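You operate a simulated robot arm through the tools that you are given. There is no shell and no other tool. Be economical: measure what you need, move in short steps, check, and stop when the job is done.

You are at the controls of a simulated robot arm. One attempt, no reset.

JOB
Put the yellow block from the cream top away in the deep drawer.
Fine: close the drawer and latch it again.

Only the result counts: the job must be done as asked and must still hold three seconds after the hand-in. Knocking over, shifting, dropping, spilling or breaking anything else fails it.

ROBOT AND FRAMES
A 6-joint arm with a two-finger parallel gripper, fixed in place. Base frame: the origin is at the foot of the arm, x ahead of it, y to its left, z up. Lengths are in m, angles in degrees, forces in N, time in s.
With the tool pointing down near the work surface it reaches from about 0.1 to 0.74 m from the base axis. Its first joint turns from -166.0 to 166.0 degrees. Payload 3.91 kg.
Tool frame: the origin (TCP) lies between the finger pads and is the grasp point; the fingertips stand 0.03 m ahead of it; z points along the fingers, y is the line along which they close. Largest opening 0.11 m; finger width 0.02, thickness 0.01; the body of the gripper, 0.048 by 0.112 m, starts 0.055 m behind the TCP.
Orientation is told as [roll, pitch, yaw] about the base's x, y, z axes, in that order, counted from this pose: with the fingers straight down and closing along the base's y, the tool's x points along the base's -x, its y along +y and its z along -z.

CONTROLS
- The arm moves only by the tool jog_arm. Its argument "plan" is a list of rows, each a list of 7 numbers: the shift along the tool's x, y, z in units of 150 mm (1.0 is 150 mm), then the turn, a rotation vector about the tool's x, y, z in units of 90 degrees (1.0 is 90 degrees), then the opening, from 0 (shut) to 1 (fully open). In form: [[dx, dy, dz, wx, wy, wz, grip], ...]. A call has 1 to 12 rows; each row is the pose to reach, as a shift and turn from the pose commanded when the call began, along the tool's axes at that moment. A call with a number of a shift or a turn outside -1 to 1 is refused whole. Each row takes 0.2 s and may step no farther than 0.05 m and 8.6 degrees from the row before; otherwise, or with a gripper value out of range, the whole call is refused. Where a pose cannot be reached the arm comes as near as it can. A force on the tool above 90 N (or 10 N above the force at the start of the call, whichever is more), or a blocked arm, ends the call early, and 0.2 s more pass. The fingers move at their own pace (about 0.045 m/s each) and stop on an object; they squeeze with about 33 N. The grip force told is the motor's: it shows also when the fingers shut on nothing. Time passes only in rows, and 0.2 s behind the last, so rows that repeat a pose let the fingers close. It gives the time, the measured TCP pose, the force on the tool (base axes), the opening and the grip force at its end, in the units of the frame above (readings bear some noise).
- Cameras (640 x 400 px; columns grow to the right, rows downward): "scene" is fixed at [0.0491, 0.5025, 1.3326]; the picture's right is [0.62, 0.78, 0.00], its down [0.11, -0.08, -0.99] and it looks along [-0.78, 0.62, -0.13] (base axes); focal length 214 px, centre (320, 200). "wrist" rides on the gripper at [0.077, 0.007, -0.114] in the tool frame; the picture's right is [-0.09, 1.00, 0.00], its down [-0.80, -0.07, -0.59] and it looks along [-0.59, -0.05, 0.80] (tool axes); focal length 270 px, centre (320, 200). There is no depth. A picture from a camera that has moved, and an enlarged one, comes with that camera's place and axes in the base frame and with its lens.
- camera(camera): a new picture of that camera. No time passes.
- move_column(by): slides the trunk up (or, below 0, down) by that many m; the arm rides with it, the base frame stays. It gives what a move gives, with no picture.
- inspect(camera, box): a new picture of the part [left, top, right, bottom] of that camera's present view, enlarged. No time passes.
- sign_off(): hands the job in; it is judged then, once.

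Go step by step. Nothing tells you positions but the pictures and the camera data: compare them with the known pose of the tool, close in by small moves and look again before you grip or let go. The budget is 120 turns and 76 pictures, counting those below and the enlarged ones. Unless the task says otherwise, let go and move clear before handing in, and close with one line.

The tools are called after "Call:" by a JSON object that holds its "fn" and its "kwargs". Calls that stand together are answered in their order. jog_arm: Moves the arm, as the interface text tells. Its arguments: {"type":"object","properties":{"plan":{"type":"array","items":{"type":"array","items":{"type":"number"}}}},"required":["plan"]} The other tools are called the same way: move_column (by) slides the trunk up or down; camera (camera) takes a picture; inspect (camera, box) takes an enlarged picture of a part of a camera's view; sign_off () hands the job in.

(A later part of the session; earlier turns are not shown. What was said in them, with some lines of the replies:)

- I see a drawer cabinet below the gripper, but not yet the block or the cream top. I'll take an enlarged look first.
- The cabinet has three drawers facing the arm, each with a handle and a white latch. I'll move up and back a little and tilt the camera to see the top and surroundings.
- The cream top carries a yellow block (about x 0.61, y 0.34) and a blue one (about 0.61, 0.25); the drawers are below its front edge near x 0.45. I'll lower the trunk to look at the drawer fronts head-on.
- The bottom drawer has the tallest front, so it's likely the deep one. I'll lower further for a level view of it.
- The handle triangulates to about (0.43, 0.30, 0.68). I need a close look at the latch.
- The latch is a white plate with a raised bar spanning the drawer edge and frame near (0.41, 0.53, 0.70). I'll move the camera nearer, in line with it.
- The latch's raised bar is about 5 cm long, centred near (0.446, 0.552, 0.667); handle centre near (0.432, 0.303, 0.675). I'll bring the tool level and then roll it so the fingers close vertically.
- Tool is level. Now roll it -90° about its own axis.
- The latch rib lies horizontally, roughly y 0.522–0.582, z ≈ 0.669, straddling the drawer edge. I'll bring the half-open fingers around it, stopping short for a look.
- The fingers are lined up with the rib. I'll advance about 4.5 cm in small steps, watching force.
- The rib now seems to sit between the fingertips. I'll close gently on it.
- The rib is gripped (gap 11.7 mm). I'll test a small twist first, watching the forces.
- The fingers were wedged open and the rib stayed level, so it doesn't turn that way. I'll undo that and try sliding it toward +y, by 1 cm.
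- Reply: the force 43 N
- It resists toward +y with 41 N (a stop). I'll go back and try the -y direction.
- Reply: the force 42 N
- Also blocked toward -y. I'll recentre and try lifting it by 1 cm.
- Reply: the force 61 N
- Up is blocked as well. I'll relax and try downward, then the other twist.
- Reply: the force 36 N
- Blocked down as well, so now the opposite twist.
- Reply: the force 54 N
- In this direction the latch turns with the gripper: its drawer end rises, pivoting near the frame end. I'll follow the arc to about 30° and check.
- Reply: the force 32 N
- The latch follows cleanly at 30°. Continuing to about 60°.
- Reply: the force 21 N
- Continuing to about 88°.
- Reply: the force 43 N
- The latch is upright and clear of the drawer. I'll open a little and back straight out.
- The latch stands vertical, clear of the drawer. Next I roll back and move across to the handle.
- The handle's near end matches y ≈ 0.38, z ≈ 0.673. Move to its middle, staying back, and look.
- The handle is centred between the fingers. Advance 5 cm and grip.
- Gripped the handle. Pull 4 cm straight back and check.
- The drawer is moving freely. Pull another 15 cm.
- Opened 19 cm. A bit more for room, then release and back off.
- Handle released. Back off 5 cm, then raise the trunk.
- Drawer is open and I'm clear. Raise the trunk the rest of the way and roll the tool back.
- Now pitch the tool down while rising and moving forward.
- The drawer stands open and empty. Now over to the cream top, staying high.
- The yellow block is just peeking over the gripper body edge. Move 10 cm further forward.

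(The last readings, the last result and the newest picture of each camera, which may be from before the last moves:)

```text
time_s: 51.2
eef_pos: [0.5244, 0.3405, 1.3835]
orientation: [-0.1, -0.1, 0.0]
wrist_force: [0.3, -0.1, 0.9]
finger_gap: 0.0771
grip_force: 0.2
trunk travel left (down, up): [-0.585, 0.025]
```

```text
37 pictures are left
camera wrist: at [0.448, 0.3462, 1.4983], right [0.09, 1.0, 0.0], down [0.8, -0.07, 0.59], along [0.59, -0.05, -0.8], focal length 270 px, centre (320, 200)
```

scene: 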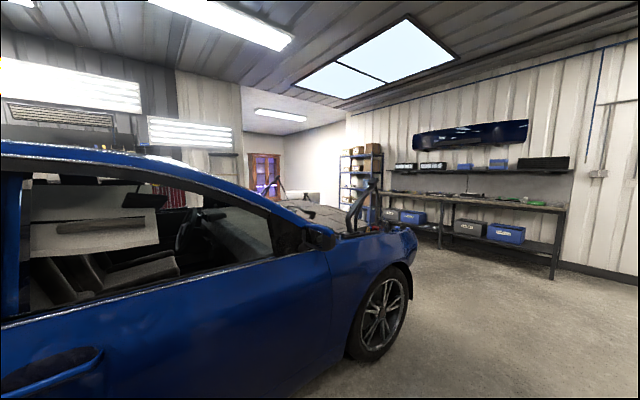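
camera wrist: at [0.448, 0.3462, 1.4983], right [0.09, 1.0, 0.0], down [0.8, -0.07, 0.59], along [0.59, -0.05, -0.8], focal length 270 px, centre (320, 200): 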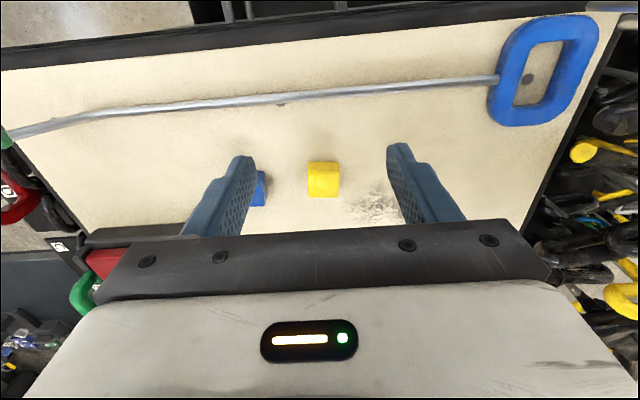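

The yellow block sits at about (0.604, 0.337); the blue one's edge is ~4.5 cm away. I'll move above it with a narrower opening and descend partway.

Call:
{"fn": "jog_arm", "kwargs": {"plan": [[-0.25, -0.01, 0, 0, 0, 0, 0.55], [-0.52, -0.023, 0, 0, 0, 0, 0.55], [-0.52, -0.023, 0.25, 0, 0, 0, 0.55], [-0.52, -0.023, 0.5, 0, 0, 0, 0.55], [-0.52, -0.023, 0.5, 0, 0, 0, 0.55]]}}

Call:
{"fn": "camera", "kwargs": {"camera": "wrist"}}

```text
time_s: 52.5
eef_pos: [0.603, 0.3368, 1.307]
orientation: [-0.2, 0.0, 0.1]
wrist_force: [0.0, 0.8, -0.1]
finger_gap: 0.0607
grip_force: 0.0
trunk travel left (down, up): [-0.585, 0.025]
```

```text
36 pictures are left
camera wrist: at [0.5274, 0.3436, 1.4218], right [0.09, 1.0, 0.0], down [0.8, -0.07, 0.6], along [0.59, -0.05, -0.8], focal length 270 px, centre (320, 200)
```

wrist: 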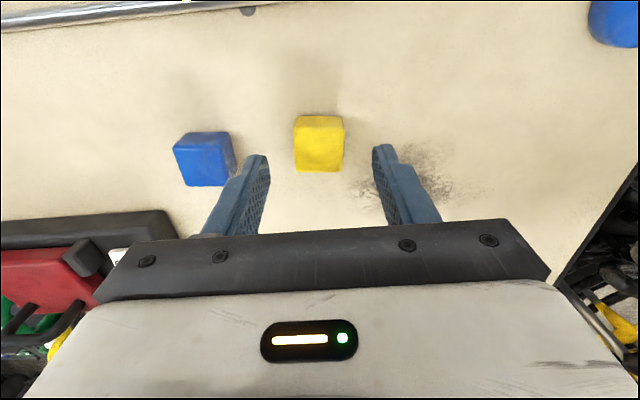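

The block is centred between the fingers; it is about 8 mm further ahead. Descend around it in steps and grip.

Call:
{"fn": "jog_arm", "kwargs": {"plan": [[-0.05, 0, 0.08, 0, 0, 0, 0.55], [-0.05, 0, 0.18, 0, 0, 0, 0.55], [-0.05, 0, 0.27, 0, 0, 0, 0.55], [-0.05, 0, 0.34, 0, 0, 0, 0.55], [-0.05, 0, 0.34, 0, 0, 0, 0.55]]}}

Call:
{"fn": "camera", "kwargs": {"camera": "wrist"}}

```text
time_s: 53.6
eef_pos: [0.6101, 0.3365, 1.2541]
orientation: [-0.1, -0.1, -0.1]
wrist_force: [-0.7, 0.5, -0.4]
finger_gap: 0.0606
grip_force: 0.0
trunk travel left (down, up): [-0.585, 0.025]
```

```text
35 pictures are left
camera wrist: at [0.5356, 0.3437, 1.3699], right [0.09, 1.0, 0.0], down [0.8, -0.07, 0.59], along [0.59, -0.05, -0.8], focal length 270 px, centre (320, 200)
```

wrist: 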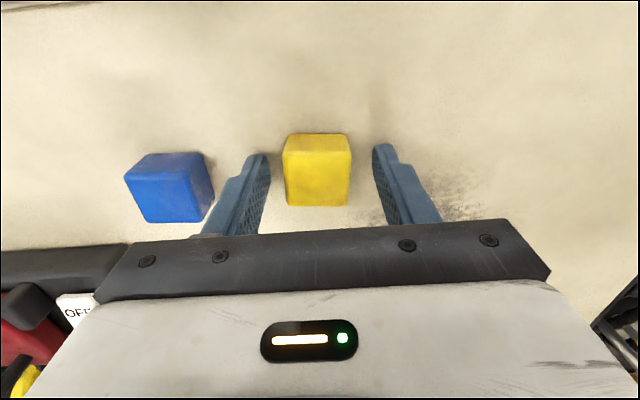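

Block is between the fingers and the blue block is clear. Close, then lift slightly.

Call:
{"fn": "jog_arm", "kwargs": {"plan": [[0, 0, 0, 0, 0, 0, 0.3], [0, 0, 0, 0, 0, 0, 0], [0, 0, 0, 0, 0, 0, 0], [0, 0, 0, 0, 0, 0, 0], [0, 0, -0.15, 0, 0, 0, 0], [0, 0, -0.35, 0, 0, 0, 0], [0, 0, -0.6, 0, 0, 0, 0], [0, 0, -0.8, 0, 0, 0, 0], [0, 0, -0.8, 0, 0, 0, 0]]}}

Call:
{"fn": "camera", "kwargs": {"camera": "wrist"}}

```text
time_s: 55.6
eef_pos: [0.6109, 0.3362, 1.3762]
orientation: [-0.1, 0.1, 0.0]
wrist_force: [-0.3, -0.6, -0.5]
finger_gap: 0.0355
grip_force: 33.2
trunk travel left (down, up): [-0.585, 0.025]
```

```text
34 pictures are left
camera wrist: at [0.5356, 0.3427, 1.491], right [0.09, 1.0, 0.0], down [0.8, -0.07, 0.59], along [0.59, -0.05, -0.8], focal length 270 px, centre (320, 200)
```

wrist: 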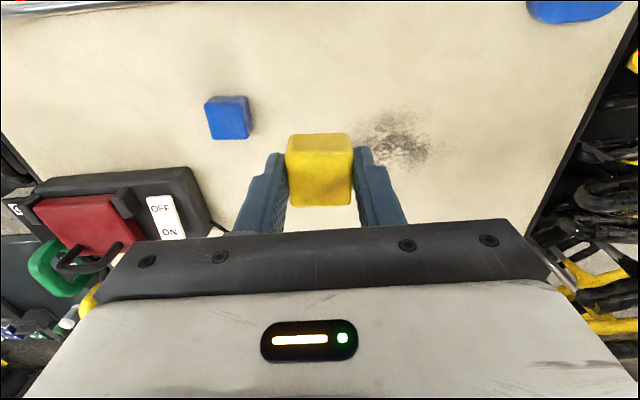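

The block is held (gap 35.5 mm). Now carry it back off the top toward above the open drawer, near x 0.335, y 0.30.

Call:
{"fn": "jog_arm", "kwargs": {"plan": [[0.2, 0, 0, 0, 0, 0, 0], [0.45, 0, 0, 0, 0, 0, 0], [0.7, -0.05, 0, 0, 0, 0, 0], [0.98, -0.1, 0, 0, 0, 0, 0]]}}

Call:
{"fn": "jog_arm", "kwargs": {"plan": [[0.2, -0.04, 0, 0, 0, 0.05, 0], [0.4, -0.08, 0, 0, 0, 0.12, 0], [0.6, -0.13, 0, 0, 0, 0.2, 0], [0.8, -0.13, 0, 0, 0, 0.29, 0], [0.85, -0.13, 0, 0, 0, 0.38, 0], [0.85, -0.13, 0, 0, 0, 0.47, 0], [0.85, -0.13, 0, 0, 0, 0.56, 0], [0.85, -0.13, 0, 0, 0, 0.65, 0], [0.85, -0.13, 0, 0, 0, 0.74, 0], [0.85, -0.13, 0, 0, 0, 0.83, 0], [0.85, -0.13, 0, 0, 0, 0.92, 0], [0.85, -0.13, 0, 0, 0, 1, 0]]}}

Call:
{"fn": "camera", "kwargs": {"camera": "wrist"}}

```text
time_s: 56.6
eef_pos: [0.463, 0.3214, 1.3752]
orientation: [0.0, -0.2, 0.1]
wrist_force: [-0.6, 0.5, -0.4]
finger_gap: 0.0354
grip_force: 32.8
trunk travel left (down, up): [-0.585, 0.025]
```

```text
time_s: 59.2
eef_pos: [0.3354, 0.303, 1.376]
orientation: [-0.1, -0.1, -90.1]
wrist_force: [-0.5, -0.3, -0.3]
finger_gap: 0.0349
grip_force: 33.1
trunk travel left (down, up): [-0.585, 0.025]
```

```text
33 pictures are left
camera wrist: at [0.3443, 0.3795, 1.4909], right [1.0, -0.09, 0.0], down [-0.07, -0.8, 0.6], along [-0.05, -0.59, -0.8], focal length 270 px, centre (320, 200)
```

wrist: 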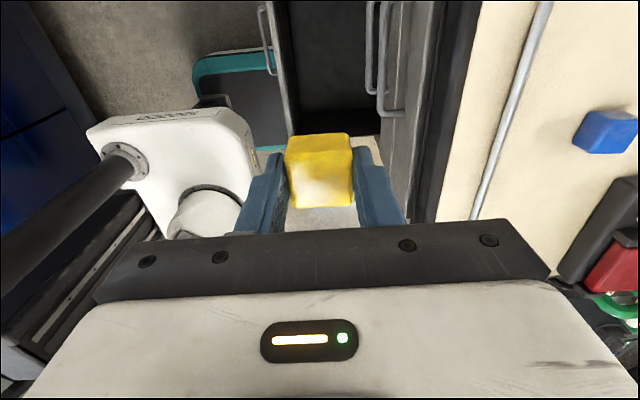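

The block is above the opening. Lower the trunk in stages while watching.

Call:
{"fn": "move_column", "kwargs": {"by": -0.35}}

Call:
{"fn": "camera", "kwargs": {"camera": "wrist"}}

```text
time_s: 62.7
eef_pos: [0.3366, 0.3034, 1.0255]
orientation: [0.1, -0.2, -90.0]
wrist_force: [0.1, -0.5, 0.2]
finger_gap: 0.0347
grip_force: 32.8
trunk travel left (down, up): [-0.235, 0.375]
```

```text
32 pictures are left
camera wrist: at [0.3441, 0.3795, 1.141], right [1.0, -0.09, 0.0], down [-0.07, -0.8, 0.6], along [-0.05, -0.59, -0.8], focal length 270 px, centre (320, 200)
```

wrist: 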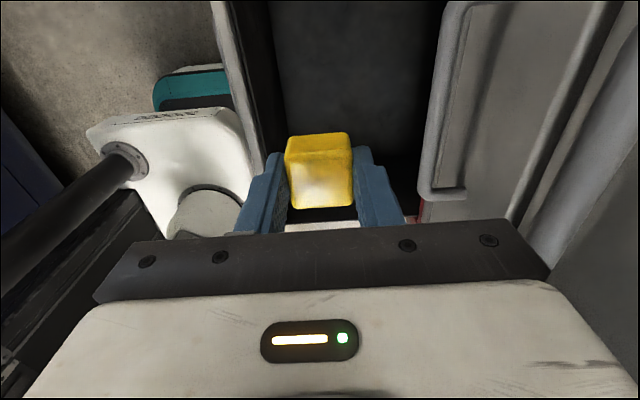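

Clear on both sides (drawer front inner face ≈ 0.255, upper handles ≈ 0.43). Lower another 20 cm.

Call:
{"fn": "move_column", "kwargs": {"by": -0.2}}

Call:
{"fn": "camera", "kwargs": {"camera": "wrist"}}

```text
time_s: 64.8
eef_pos: [0.3359, 0.3035, 0.8263]
orientation: [0.0, -0.1, -90.1]
wrist_force: [-0.1, 0.3, -1.7]
finger_gap: 0.0348
grip_force: 32.8
trunk travel left (down, up): [-0.035, 0.575]
```

```text
31 pictures are left
camera wrist: at [0.3441, 0.3794, 0.941], right [1.0, -0.09, 0.0], down [-0.07, -0.8, 0.6], along [-0.05, -0.59, -0.8], focal length 270 px, centre (320, 200)
```

wrist: 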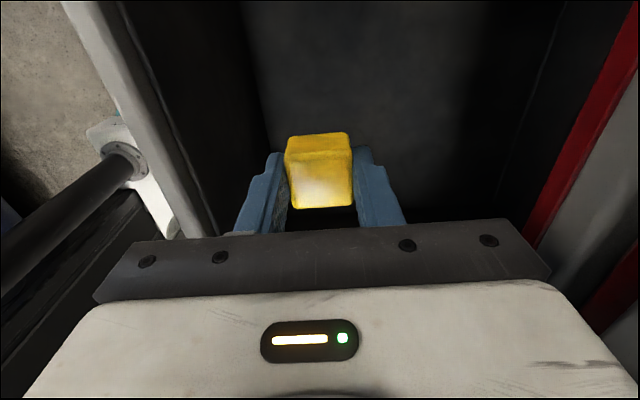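

Block is entering the drawer with space all round. Lower by arm in small steps, watching force.

Call:
{"fn": "jog_arm", "kwargs": {"plan": [[0, 0.04, 0.15, 0, 0, 0, 0], [0, 0.04, 0.3, 0, 0, 0, 0], [0, 0.04, 0.45, 0, 0, 0, 0], [0, 0.04, 0.6, 0, 0, 0, 0], [0, 0.04, 0.6, 0, 0, 0, 0]]}}

Call:
{"fn": "camera", "kwargs": {"camera": "wrist"}}

```text
time_s: 66.0
eef_pos: [0.3409, 0.3045, 0.7345]
orientation: [0.0, 0.0, -90.0]
wrist_force: [-0.8, 0.0, -1.6]
finger_gap: 0.0348
grip_force: 32.9
trunk travel left (down, up): [-0.035, 0.575]
```

```text
30 pictures are left
camera wrist: at [0.3497, 0.3797, 0.8493], right [1.0, -0.09, 0.0], down [-0.07, -0.8, 0.6], along [-0.05, -0.59, -0.8], focal length 270 px, centre (320, 200)
```

wrist: 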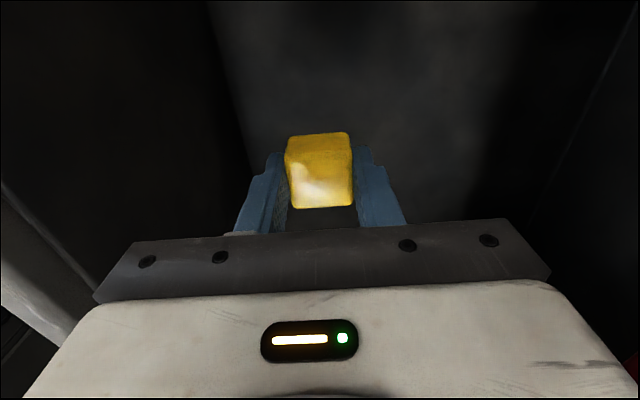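

Still free. Continue down in smaller steps.

Call:
{"fn": "jog_arm", "kwargs": {"plan": [[0, 0, 0.1, 0, 0, 0, 0], [0, 0, 0.2, 0, 0, 0, 0], [0, 0, 0.27, 0, 0, 0, 0], [0, 0, 0.27, 0, 0, 0, 0]]}}

Call:
{"fn": "camera", "kwargs": {"camera": "wrist"}}

```text
time_s: 67.0
eef_pos: [0.342, 0.3022, 0.6965]
orientation: [-0.1, -0.2, -90.0]
wrist_force: [0.3, -0.1, -0.4]
finger_gap: 0.0346
grip_force: 32.5
trunk travel left (down, up): [-0.035, 0.575]
```

```text
29 pictures are left
camera wrist: at [0.3503, 0.3787, 0.8101], right [1.0, -0.09, 0.0], down [-0.07, -0.8, 0.6], along [-0.05, -0.59, -0.8], focal length 270 px, centre (320, 200)
```

wrist: 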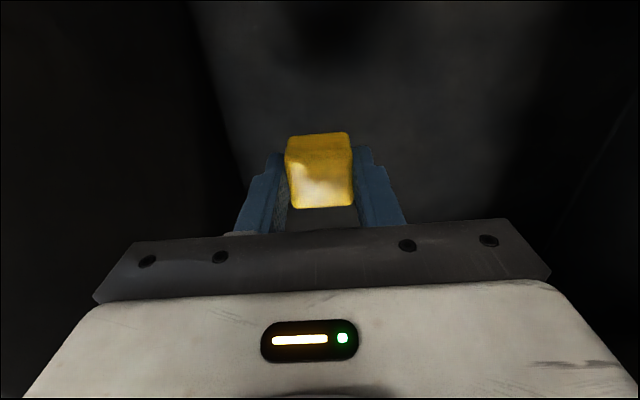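

Call:
{"fn": "jog_arm", "kwargs": {"plan": [[0, 0, 0.06, 0, 0, 0, 0], [0, 0, 0.12, 0, 0, 0, 0], [0, 0, 0.18, 0, 0, 0, 0], [0, 0, 0.24, 0, 0, 0, 0], [0, 0, 0.24, 0, 0, 0, 0]]}}

Call:
{"fn": "inspect", "kwargs": {"camera": "wrist", "box": [200, 100, 440, 240]}}

```text
time_s: 68.2
eef_pos: [0.3411, 0.3025, 0.659]
orientation: [0.0, -0.1, -90.0]
wrist_force: [-0.7, -0.3, -0.2]
finger_gap: 0.0346
grip_force: 33.0
trunk travel left (down, up): [-0.035, 0.575]
```

```text
2.67 times, centred on (320, 170) of wrist
camera zoom: at [0.3498, 0.3796, 0.7744], right [1.0, -0.09, 0.0], down [-0.07, -0.8, 0.6], along [-0.05, -0.59, -0.8], focal length 721 px, centre (320, 280)
```

zoom: 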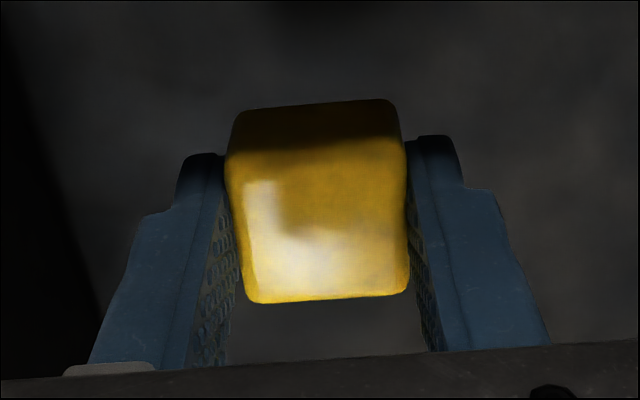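

Call:
{"fn": "jog_arm", "kwargs": {"plan": [[0, 0, 0.04, 0, 0, 0, 0], [0, 0, 0.08, 0, 0, 0, 0], [0, 0, 0.12, 0, 0, 0, 0], [0, 0, 0.12, 0, 0, 0, 0]]}}

```text
time_s: 69.2
eef_pos: [0.342, 0.3036, 0.6421]
orientation: [0.0, -0.1, -89.9]
wrist_force: [-0.4, -0.2, -0.9]
finger_gap: 0.0347
grip_force: 33.2
trunk travel left (down, up): [-0.035, 0.575]
```

Call:
{"fn": "jog_arm", "kwargs": {"plan": [[0, 0, 0.03, 0, 0, 0, 0], [0, 0, 0.06, 0, 0, 0, 0], [0, 0, 0.09, 0, 0, 0, 0], [0, 0, 0.12, 0, 0, 0, 0], [0, 0, 0.12, 0, 0, 0, 0]]}}

Call:
{"fn": "camera", "kwargs": {"camera": "wrist"}}

```text
time_s: 70.4
eef_pos: [0.3421, 0.3041, 0.6229]
orientation: [0.0, -0.1, -90.0]
wrist_force: [-0.8, 0.1, -0.8]
finger_gap: 0.0348
grip_force: 32.4
trunk travel left (down, up): [-0.035, 0.575]
```

```text
27 pictures are left
camera wrist: at [0.35, 0.3796, 0.7381], right [1.0, -0.09, 0.0], down [-0.07, -0.8, 0.6], along [-0.05, -0.59, -0.8], focal length 270 px, centre (320, 200)
```

wrist: 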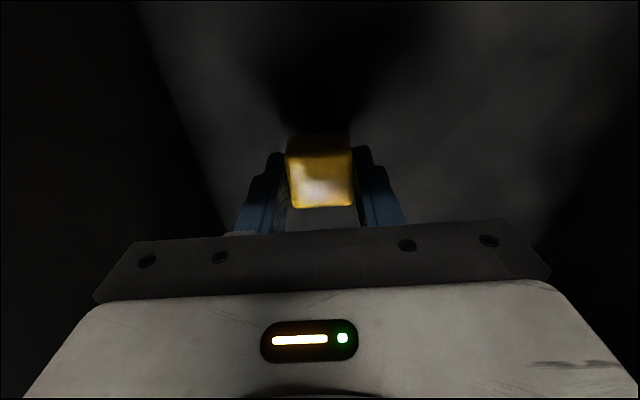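

The block's shadow is closing in on it, so the floor is near. A little further.

Call:
{"fn": "jog_arm", "kwargs": {"plan": [[0, 0, 0.03, 0, 0, 0, 0], [0, 0, 0.06, 0, 0, 0, 0], [0, 0, 0.09, 0, 0, 0, 0], [0, 0, 0.09, 0, 0, 0, 0]]}}

```text
time_s: 71.4
eef_pos: [0.3412, 0.3049, 0.6095]
orientation: [0.0, 0.0, -90.0]
wrist_force: [1.3, 0.5, -1.0]
finger_gap: 0.0346
grip_force: 32.7
trunk travel left (down, up): [-0.035, 0.575]
```

Call:
{"fn": "jog_arm", "kwargs": {"plan": [[0, 0, 0.02, 0, 0, 0, 0], [0, 0, 0.04, 0, 0, 0, 0], [0, 0, 0.06, 0, 0, 0, 0], [0, 0, 0.08, 0, 0, 0, 0], [0, 0, 0.08, 0, 0, 0, 0]]}}

Call:
{"fn": "inspect", "kwargs": {"camera": "wrist", "box": [200, 60, 440, 240]}}

```text
time_s: 72.6
eef_pos: [0.3415, 0.3036, 0.5986]
orientation: [0.0, -0.1, -90.0]
wrist_force: [-0.7, 0.6, 0.1]
finger_gap: 0.0349
grip_force: 33.2
trunk travel left (down, up): [-0.035, 0.575]
```

```text
2.22 times, centred on (320, 150) of wrist
camera zoom: at [0.3504, 0.3793, 0.7126], right [1.0, -0.09, 0.0], down [-0.07, -0.8, 0.6], along [-0.05, -0.59, -0.8], focal length 601 px, centre (320, 311)
```

zoom: 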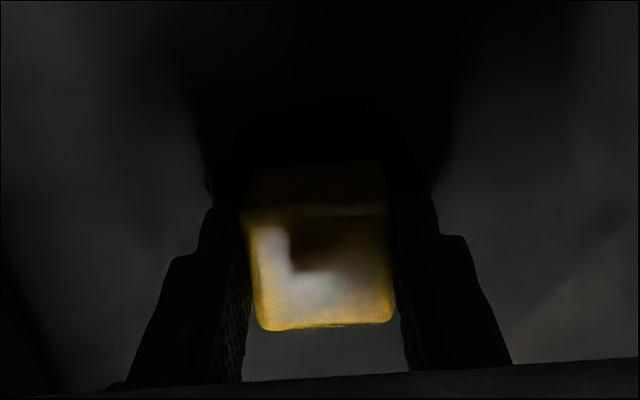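

The shadow now meets the fingertips, so it's nearly down. One more small step until contact.

Call:
{"fn": "jog_arm", "kwargs": {"plan": [[0, 0, 0.015, 0, 0, 0, 0], [0, 0, 0.03, 0, 0, 0, 0], [0, 0, 0.045, 0, 0, 0, 0], [0, 0, 0.045, 0, 0, 0, 0]]}}

```text
time_s: 73.6
eef_pos: [0.3429, 0.3034, 0.5961]
orientation: [0.3, 0.3, -90.0]
wrist_force: [3.7, -8.8, 60.5]
finger_gap: 0.035
grip_force: 32.6
trunk travel left (down, up): [-0.035, 0.575]
```

Contact with the drawer floor. Ease up, open, and rise straight out.

Call:
{"fn": "jog_arm", "kwargs": {"plan": [[0, 0, -0.03, 0, 0, 0, 0], [0, 0, -0.03, 0, 0, 0, 0.2], [0, 0, -0.03, 0, 0, 0, 0.5], [0, 0, -0.03, 0, 0, 0, 0.5], [0, 0, -0.03, 0, 0, 0, 0.5], [0, 0, -0.15, 0, 0, 0, 0.5], [0, 0, -0.35, 0, 0, 0, 0.5], [0, 0, -0.6, 0, 0, 0, 0.5], [0, 0, -0.85, 0, 0, 0, 0.5], [0, 0, -1.0, 0, 0, 0, 0.5], [0, 0, -1.0, 0, 0, 0, 0.5]]}}

Call:
{"fn": "camera", "kwargs": {"camera": "wrist"}}

```text
time_s: 76.0
eef_pos: [0.343, 0.3025, 0.7425]
orientation: [-0.1, -0.1, -90.0]
wrist_force: [-0.3, -0.8, -0.1]
finger_gap: 0.0549
grip_force: 0.0
trunk travel left (down, up): [-0.035, 0.575]
```

```text
25 pictures are left
camera wrist: at [0.3507, 0.3792, 0.8565], right [1.0, -0.09, 0.0], down [-0.07, -0.8, 0.6], along [-0.05, -0.59, -0.8], focal length 270 px, centre (320, 200)
```

wrist: 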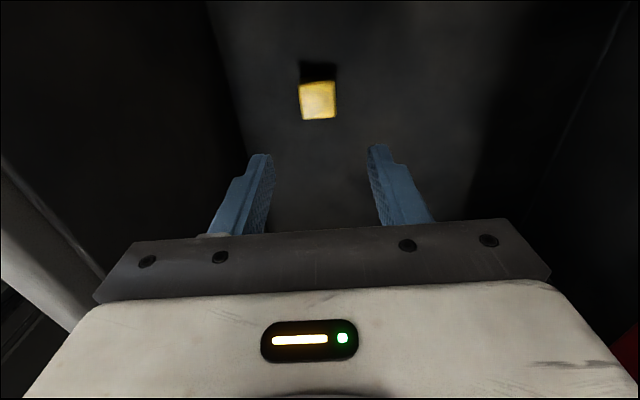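

The block lies on the drawer floor. Now raise the trunk to get clear.

Call:
{"fn": "move_column", "kwargs": {"by": 0.3}}

Call:
{"fn": "jog_arm", "kwargs": {"plan": [[0, -0.1, 0, 0, 0, -0.09, 0.5], [0, -0.2, 0, 0, 0, -0.18, 0.5], [0, -0.3, 0, 0, 0, -0.27, 0.5], [0, -0.4, 0, 0, 0, -0.36, 0.5], [0, -0.5, 0, 0, 0, -0.45, 0.5], [0, -0.6, 0, 0, 0, -0.54, 0.5], [0, -0.7, 0, 0, 0, -0.63, 0.5], [0, -0.8, 0, 0, 0, -0.72, 0.5], [0, -0.9, 0, 0, 0, -0.81, 0.5], [0, -1, 0, 0, 0, -0.9, 0.5], [0, -1, 0, 0, 0, -0.99, 0.5], [0, -1, 0, 0, 0, -1, 0.5]]}}

Call:
{"fn": "camera", "kwargs": {"camera": "wrist"}}

```text
time_s: 79.0
eef_pos: [0.3424, 0.3024, 1.0415]
orientation: [0.0, -0.1, -90.0]
wrist_force: [0.2, 1.0, 0.3]
finger_gap: 0.055
grip_force: 0.1
trunk travel left (down, up): [-0.335, 0.275]
```

```text
time_s: 81.6
eef_pos: [0.1915, 0.303, 1.0408]
orientation: [-0.2, 0.0, 0.1]
wrist_force: [0.0, 0.9, 0.6]
finger_gap: 0.0552
grip_force: 0.0
trunk travel left (down, up): [-0.335, 0.275]
```

```text
24 pictures are left
camera wrist: at [0.1163, 0.3087, 1.1559], right [0.09, 1.0, 0.0], down [0.8, -0.07, 0.59], along [0.59, -0.05, -0.8], focal length 270 px, centre (320, 200)
```

wrist: 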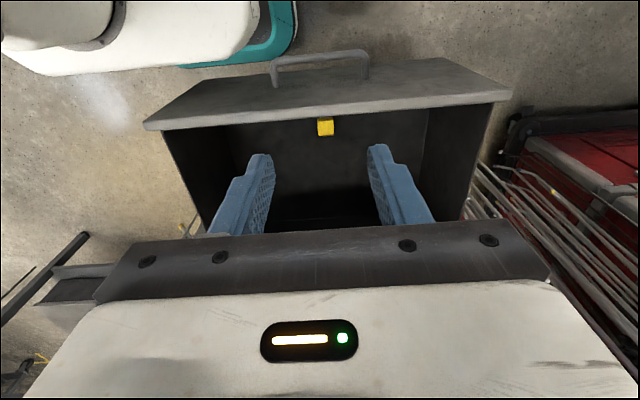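

Block visible in the drawer. Now pitch the tool level while backing off.

Call:
{"fn": "jog_arm", "kwargs": {"plan": [[0.05, 0, 0, 0, -0.09, 0, 0.5], [0.1, 0, 0, 0, -0.18, 0, 0.5], [0.15, 0, 0, 0, -0.27, 0, 0.5], [0.2, 0, 0, 0, -0.36, 0, 0.5], [0.25, 0, 0, 0, -0.45, 0, 0.5], [0.3, 0, 0, 0, -0.54, 0, 0.5], [0.34, 0, 0, 0, -0.63, 0, 0.5], [0.34, 0, 0, 0, -0.72, 0, 0.5], [0.34, 0, 0, 0, -0.81, 0, 0.5], [0.34, 0, 0, 0, -0.9, 0, 0.5], [0.34, 0, 0, 0, -0.99, 0, 0.5], [0.34, 0, 0, 0, -1, 0, 0.5]]}}

Call:
{"fn": "jog_arm", "kwargs": {"plan": [[0, 0, 0, 0, 0, -0.09, 0.5], [0, 0, 0, 0, 0, -0.18, 0.5], [0, 0, 0, 0, 0, -0.27, 0.5], [0, 0, 0, 0, 0, -0.36, 0.5], [0, 0, 0, 0, 0, -0.45, 0.5], [0, 0, 0, 0, 0, -0.54, 0.5], [0, 0, 0, 0, 0, -0.63, 0.5], [0, 0, 0, 0, 0, -0.72, 0.5], [0, 0, 0, 0, 0, -0.81, 0.5], [0, 0, 0, 0, 0, -0.9, 0.5], [0, 0, 0, 0, 0, -0.99, 0.5], [0, 0, 0, 0, 0, -1, 0.5]]}}

```text
time_s: 84.2
eef_pos: [0.1413, 0.3029, 1.0408]
orientation: [-141.1, -89.9, 141.1]
wrist_force: [0.0, 0.8, 0.5]
finger_gap: 0.055
grip_force: 0.0
trunk travel left (down, up): [-0.335, 0.275]
```

```text
time_s: 86.8
eef_pos: [0.1423, 0.3031, 1.0408]
orientation: [-90.0, 0.2, 90.0]
wrist_force: [-0.2, 0.1, -0.6]
finger_gap: 0.0547
grip_force: 0.0
trunk travel left (down, up): [-0.335, 0.275]
```

Level and in front of the drawer. Lower the trunk, then check against the handle.

Call:
{"fn": "move_column", "kwargs": {"by": -0.31}}

Call:
{"fn": "camera", "kwargs": {"camera": "wrist"}}

```text
time_s: 89.9
eef_pos: [0.1409, 0.3018, 0.7306]
orientation: [-89.9, 0.1, 89.9]
wrist_force: [0.9, 0.8, 0.0]
finger_gap: 0.055
grip_force: 0.1
trunk travel left (down, up): [-0.025, 0.585]
```

```text
23 pictures are left
camera wrist: at [0.0286, 0.2246, 0.7248], right [0.0, 0.09, -1.0], down [-0.59, 0.8, 0.07], along [0.8, 0.59, 0.05], focal length 270 px, centre (320, 200)
```

wrist: 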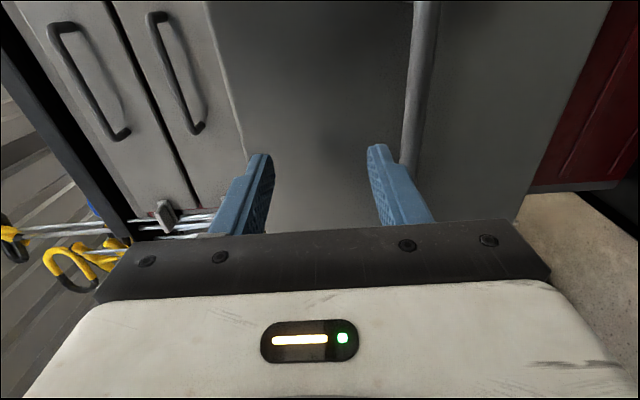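

Handle is about 5.7 cm lower, as expected. Move down to its height, advance 4 cm and grip.

Call:
{"fn": "jog_arm", "kwargs": {"plan": [[0, 0.13, 0, 0, 0, 0, 0.5], [0, 0.26, 0, 0, 0, 0, 0.5], [0, 0.384, 0, 0, 0, 0, 0.5], [0, 0.384, 0.13, 0, 0, 0, 0.5], [0, 0.384, 0.26, 0, 0, 0, 0.5], [0, 0.384, 0.26, 0, 0, 0, 0.3], [0, 0.384, 0.26, 0, 0, 0, 0], [0, 0.384, 0.26, 0, 0, 0, 0], [0, 0.384, 0.26, 0, 0, 0, 0]]}}

Call:
{"fn": "camera", "kwargs": {"camera": "wrist"}}

```text
time_s: 91.9
eef_pos: [0.1798, 0.3025, 0.673]
orientation: [-90.0, 0.2, 89.9]
wrist_force: [-2.2, -4.5, -19.0]
finger_gap: 0.0126
grip_force: 44.9
trunk travel left (down, up): [-0.025, 0.585]
```

```text
22 pictures are left
camera wrist: at [0.0667, 0.225, 0.6663], right [0.0, 0.08, -1.0], down [-0.59, 0.8, 0.07], along [0.8, 0.59, 0.05], focal length 270 px, centre (320, 200)
```

wrist: 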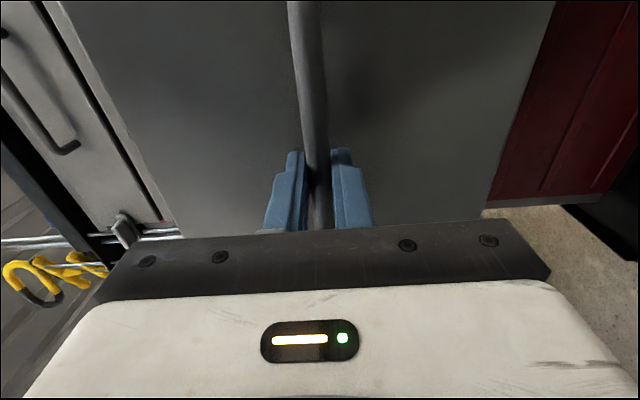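

Handle gripped. Push the drawer in gently, 15 cm first.

Call:
{"fn": "jog_arm", "kwargs": {"plan": [[0, 0.01, 0.06, 0, 0, 0, 0], [0, 0.01, 0.15, 0, 0, 0, 0], [0, 0.01, 0.25, 0, 0, 0, 0], [0, 0.01, 0.35, 0, 0, 0, 0], [0, 0.01, 0.45, 0, 0, 0, 0], [0, 0.01, 0.55, 0, 0, 0, 0], [0, 0.01, 0.65, 0, 0, 0, 0], [0, 0.01, 0.75, 0, 0, 0, 0], [0, 0.01, 0.85, 0, 0, 0, 0], [0, 0.01, 0.94, 0, 0, 0, 0], [0, 0.01, 1, 0, 0, 0, 0]]}}

Call:
{"fn": "jog_arm", "kwargs": {"plan": [[0, 0, 0.08, 0, 0, 0, 0], [0, 0, 0.18, 0, 0, 0, 0], [0, 0, 0.28, 0, 0, 0, 0], [0, 0, 0.38, 0, 0, 0, 0], [0, 0, 0.48, 0, 0, 0, 0], [0, 0, 0.54, 0, 0, 0, 0], [0, 0, 0.56, 0, 0, 0, 0], [0, 0, 0.56, 0, 0, 0, 0]]}}

Call:
{"fn": "camera", "kwargs": {"camera": "wrist"}}

```text
time_s: 94.3
eef_pos: [0.3299, 0.3015, 0.6725]
orientation: [-90.1, 0.1, 90.2]
wrist_force: [-1.2, 7.0, 15.4]
finger_gap: 0.0128
grip_force: 44.5
trunk travel left (down, up): [-0.025, 0.585]
```

```text
time_s: 96.1
eef_pos: [0.4141, 0.3027, 0.6717]
orientation: [-90.0, 0.1, 90.2]
wrist_force: [-4.5, 14.1, 5.2]
finger_gap: 0.0128
grip_force: 44.5
trunk travel left (down, up): [-0.025, 0.585]
```

```text
21 pictures are left
camera wrist: at [0.3009, 0.2247, 0.6658], right [0.0, 0.09, -1.0], down [-0.6, 0.8, 0.07], along [0.8, 0.59, 0.05], focal length 270 px, centre (320, 200)
```

wrist: 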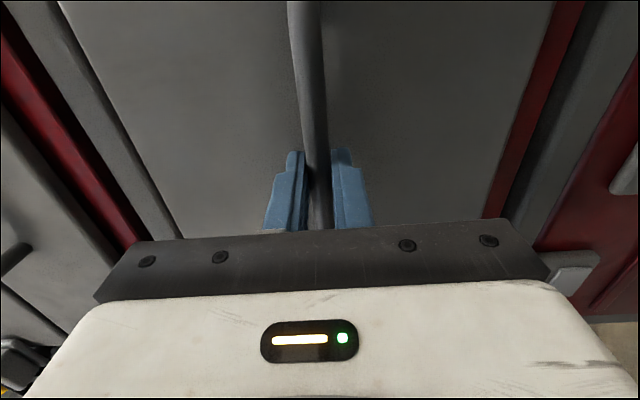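

Almost seated. Push a few millimetres more to find the stop.

Call:
{"fn": "jog_arm", "kwargs": {"plan": [[0, 0, 0.015, 0, 0, 0, 0], [0, 0, 0.03, 0, 0, 0, 0], [0, 0, 0.03, 0, 0, 0, 0]]}}

```text
time_s: 96.9
eef_pos: [0.4175, 0.302, 0.6721]
orientation: [-90.2, 0.1, 89.9]
wrist_force: [-41.3, 1.6, -1.1]
finger_gap: 0.0128
grip_force: 45.5
trunk travel left (down, up): [-0.025, 0.585]
```

Stop felt: the drawer is seated. Release and back off 11 cm.

Call:
{"fn": "jog_arm", "kwargs": {"plan": [[0, 0, -0.01, 0, 0, 0, 0.2], [0, 0, -0.01, 0, 0, 0, 0.5], [0, 0, -0.01, 0, 0, 0, 0.5], [0, 0, -0.01, 0, 0, 0, 0.5], [0, 0, -0.2, 0, 0, 0, 0.5], [0, 0, -0.45, 0, 0, 0, 0.5], [0, 0, -0.75, 0, 0, 0, 0.5], [0, 0, -0.75, 0, 0, 0, 0.5]]}}

Call:
{"fn": "camera", "kwargs": {"camera": "wrist"}}

```text
time_s: 98.7
eef_pos: [0.3069, 0.3021, 0.6726]
orientation: [-89.9, 0.0, 90.0]
wrist_force: [-0.5, -0.3, 0.8]
finger_gap: 0.0551
grip_force: 0.0
trunk travel left (down, up): [-0.025, 0.585]
```

```text
20 pictures are left
camera wrist: at [0.1943, 0.2246, 0.6662], right [0.0, 0.09, -1.0], down [-0.59, 0.8, 0.07], along [0.8, 0.59, 0.05], focal length 270 px, centre (320, 200)
```

wrist: 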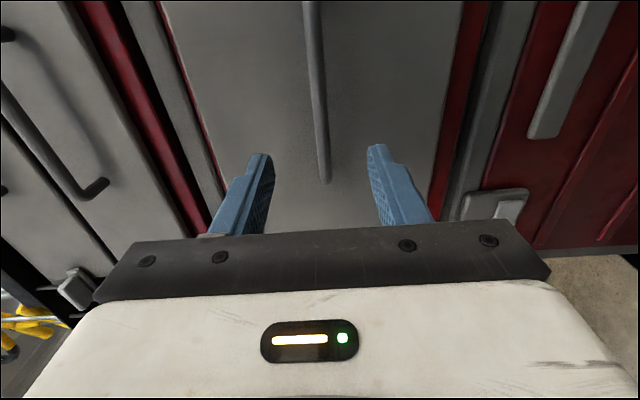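

Drawer closed. Now reverse to the latch: shift along +y, then roll to match the upright rib.

Call:
{"fn": "jog_arm", "kwargs": {"plan": [[-0.3, 0, 0, 0, 0, 0, 0.3], [-0.6, 0, 0, 0, 0, 0, 0.3], [-0.8, 0, 0, 0, 0, 0, 0.3], [-0.8, 0, 0, 0, 0, 0, 0.3]]}}

Call:
{"fn": "jog_arm", "kwargs": {"plan": [[-0.09, -0.02, 0, 0, 0, -0.09, 0.3], [-0.18, -0.04, 0, 0, 0, -0.18, 0.3], [-0.27, -0.06, 0, 0, 0, -0.27, 0.3], [-0.36, -0.08, 0, 0, 0, -0.36, 0.3], [-0.45, -0.1, 0, 0, 0, -0.45, 0.3], [-0.54, -0.12, 0, 0, 0, -0.54, 0.3], [-0.63, -0.14, 0, 0, 0, -0.63, 0.3], [-0.72, -0.15, 0, 0, 0, -0.72, 0.3], [-0.81, -0.16, 0, 0, 0, -0.81, 0.3], [-0.9, -0.17, 0, 0, 0, -0.9, 0.3], [-0.98, -0.17, 0, 0, 0, -0.97, 0.3], [-0.98, -0.17, 0, 0, 0, -0.97, 0.3]]}}

Call:
{"fn": "camera", "kwargs": {"camera": "wrist"}}

```text
time_s: 99.7
eef_pos: [0.308, 0.4231, 0.6706]
orientation: [-89.9, 0.1, 90.0]
wrist_force: [1.5, -0.1, -0.6]
finger_gap: 0.0331
grip_force: 0.0
trunk travel left (down, up): [-0.025, 0.585]
```

```text
time_s: 102.3
eef_pos: [0.3079, 0.5697, 0.6975]
orientation: [-89.9, 87.6, 90.1]
wrist_force: [0.0, 0.4, 0.4]
finger_gap: 0.0333
grip_force: 0.0
trunk travel left (down, up): [-0.025, 0.585]
```

```text
19 pictures are left
camera wrist: at [0.1956, 0.5593, 0.774], right [0.0, -0.99, -0.13], down [-0.59, 0.11, -0.8], along [0.8, 0.08, -0.59], focal length 270 px, centre (320, 200)
```

wrist: 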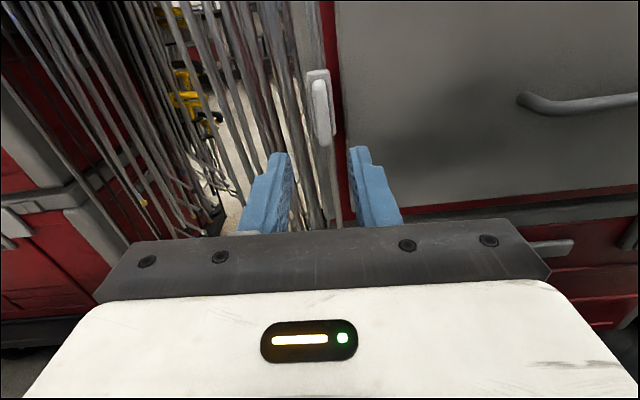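

Identical to the view when I left it. Advance 10 cm and grip the rib.

Call:
{"fn": "jog_arm", "kwargs": {"plan": [[0, 0, 0.2, 0, 0, 0, 0.3], [0, 0, 0.4, 0, 0, 0, 0.3], [0, 0, 0.55, 0, 0, 0, 0.3], [0, 0, 0.684, 0, 0, 0, 0.3], [0, 0, 0.684, 0, 0, 0, 0.3], [0, 0, 0.684, 0, 0, 0, 0], [0, 0, 0.684, 0, 0, 0, 0], [0, 0, 0.684, 0, 0, 0, 0]]}}

Call:
{"fn": "camera", "kwargs": {"camera": "wrist"}}

```text
time_s: 104.1
eef_pos: [0.4111, 0.5672, 0.6971]
orientation: [-89.4, 87.4, 90.4]
wrist_force: [-3.7, -16.5, -4.0]
finger_gap: 0.0114
grip_force: 44.7
trunk travel left (down, up): [-0.025, 0.585]
```

```text
18 pictures are left
camera wrist: at [0.2976, 0.5573, 0.7741], right [0.0, -0.99, -0.13], down [-0.59, 0.11, -0.8], along [0.8, 0.08, -0.59], focal length 270 px, centre (320, 200)
```

wrist: 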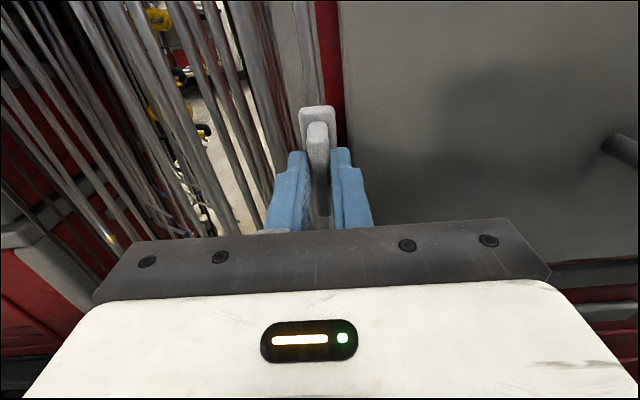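

Rib gripped. Turn it back along the arc: 87° → 60°.

Call:
{"fn": "jog_arm", "kwargs": {"plan": [[-0.001, 0.024, 0, 0, 0, 0.08, 0], [-0.006, 0.048, 0, 0, 0, 0.16, 0], [-0.013, 0.071, 0, 0, 0, 0.235, 0], [-0.023, 0.091, 0, 0, 0, 0.305, 0], [-0.023, 0.091, 0, 0, 0, 0.305, 0]]}}

```text
time_s: 105.3
eef_pos: [0.4109, 0.557, 0.6951]
orientation: [-90.1, 59.8, 90.0]
wrist_force: [8.0, -7.7, 1.5]
finger_gap: 0.0119
grip_force: 44.9
trunk travel left (down, up): [-0.025, 0.585]
```

Following well. 60° → 30°.

Call:
{"fn": "jog_arm", "kwargs": {"plan": [[-0.003, 0.026, 0, 0, 0, 0.083, 0], [-0.012, 0.051, 0, 0, 0, 0.167, 0], [-0.023, 0.073, 0, 0, 0, 0.25, 0], [-0.037, 0.092, 0, 0, 0, 0.333, 0], [-0.037, 0.092, 0, 0, 0, 0.333, 0]]}}

```text
time_s: 106.5
eef_pos: [0.4108, 0.5478, 0.6846]
orientation: [-90.2, 29.5, 89.9]
wrist_force: [34.5, 16.2, 31.8]
finger_gap: 0.0118
grip_force: 45.1
trunk travel left (down, up): [-0.025, 0.585]
```

30° → 0°.

Call:
{"fn": "jog_arm", "kwargs": {"plan": [[-0.002, 0.02, 0, 0, 0, 0.083, 0], [-0.007, 0.039, 0, 0, 0, 0.167, 0], [-0.018, 0.058, 0, 0, 0, 0.25, 0], [-0.031, 0.076, 0, 0, 0, 0.333, 0], [-0.031, 0.076, 0, 0, 0, 0.333, 0]]}}

Call:
{"fn": "camera", "kwargs": {"camera": "wrist"}}

```text
time_s: 107.7
eef_pos: [0.4113, 0.5437, 0.6715]
orientation: [-90.2, -0.4, 89.8]
wrist_force: [35.6, 3.6, 37.6]
finger_gap: 0.0115
grip_force: 44.8
trunk travel left (down, up): [-0.025, 0.585]
```

```text
17 pictures are left
camera wrist: at [0.2972, 0.4664, 0.6645], right [0.0, 0.09, -1.0], down [-0.59, 0.8, 0.07], along [0.8, 0.59, 0.06], focal length 270 px, centre (320, 200)
```

wrist: 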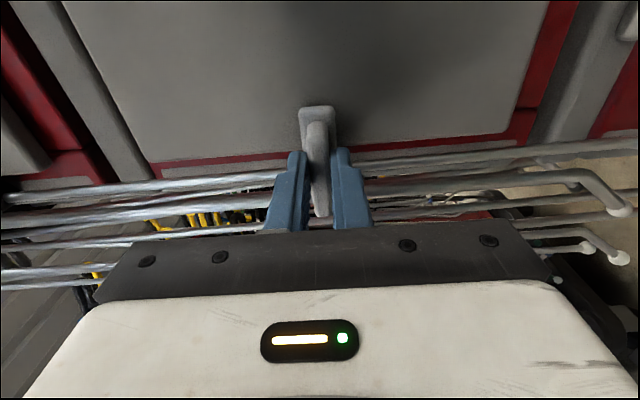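

Latch is horizontal again. A small extra nudge to seat it against its stop, then release and back off.

Call:
{"fn": "jog_arm", "kwargs": {"plan": [[0, 0.015, 0, 0, 0, 0.03, 0], [0, 0.015, 0, 0, 0, 0.03, 0], [0, 0, 0, 0, 0, 0, 0.2], [0, 0, 0, 0, 0, 0, 0.5], [0, 0, 0, 0, 0, 0, 0.5], [0, 0, 0, 0, 0, 0, 0.5], [0, 0, -0.25, 0, 0, 0, 0.5], [0, 0, -0.55, 0, 0, 0, 0.5], [0, 0, -0.85, 0, 0, 0, 0.5], [0, 0, -0.85, 0, 0, 0, 0.5]]}}

Call:
{"fn": "camera", "kwargs": {"camera": "wrist"}}

```text
time_s: 109.9
eef_pos: [0.2833, 0.5433, 0.6699]
orientation: [-90.1, 0.0, 90.0]
wrist_force: [0.9, 0.8, 0.4]
finger_gap: 0.055
grip_force: 0.1
trunk travel left (down, up): [-0.025, 0.585]
```

```text
16 pictures are left
camera wrist: at [0.1704, 0.4666, 0.6627], right [0.0, 0.09, -1.0], down [-0.59, 0.8, 0.07], along [0.8, 0.59, 0.05], focal length 270 px, centre (320, 200)
```

wrist: 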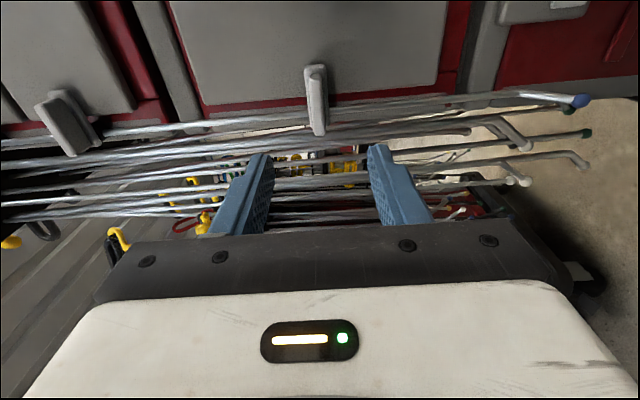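

Call:
{"fn": "inspect", "kwargs": {"camera": "wrist", "box": [270, 50, 370, 150]}}

```text
4.00 times, centred on (320, 100) of wrist
camera zoom: at [0.1704, 0.4666, 0.6627], right [0.0, 0.09, -1.0], down [-0.59, 0.8, 0.07], along [0.8, 0.59, 0.05], focal length 1081 px, centre (320, 600)
```

zoom: 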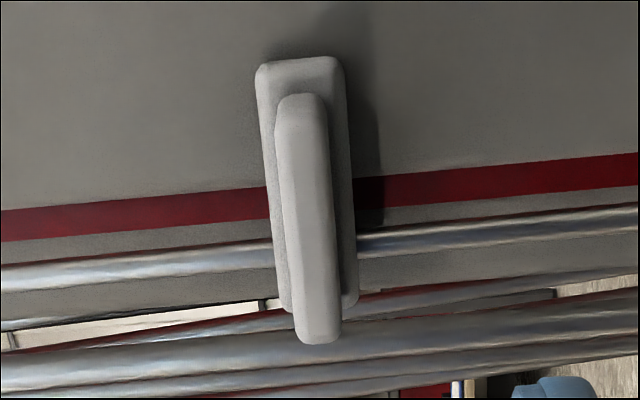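

The drawer is shut, the latch lies square across its edge again as at the start, and the gripper is open and clear. Handing in.

Call:
{"fn": "sign_off", "kwargs": {}}

```text
The job is handed in.
```

The yellow block is in the deep bottom drawer, and the drawer is closed and latched again.
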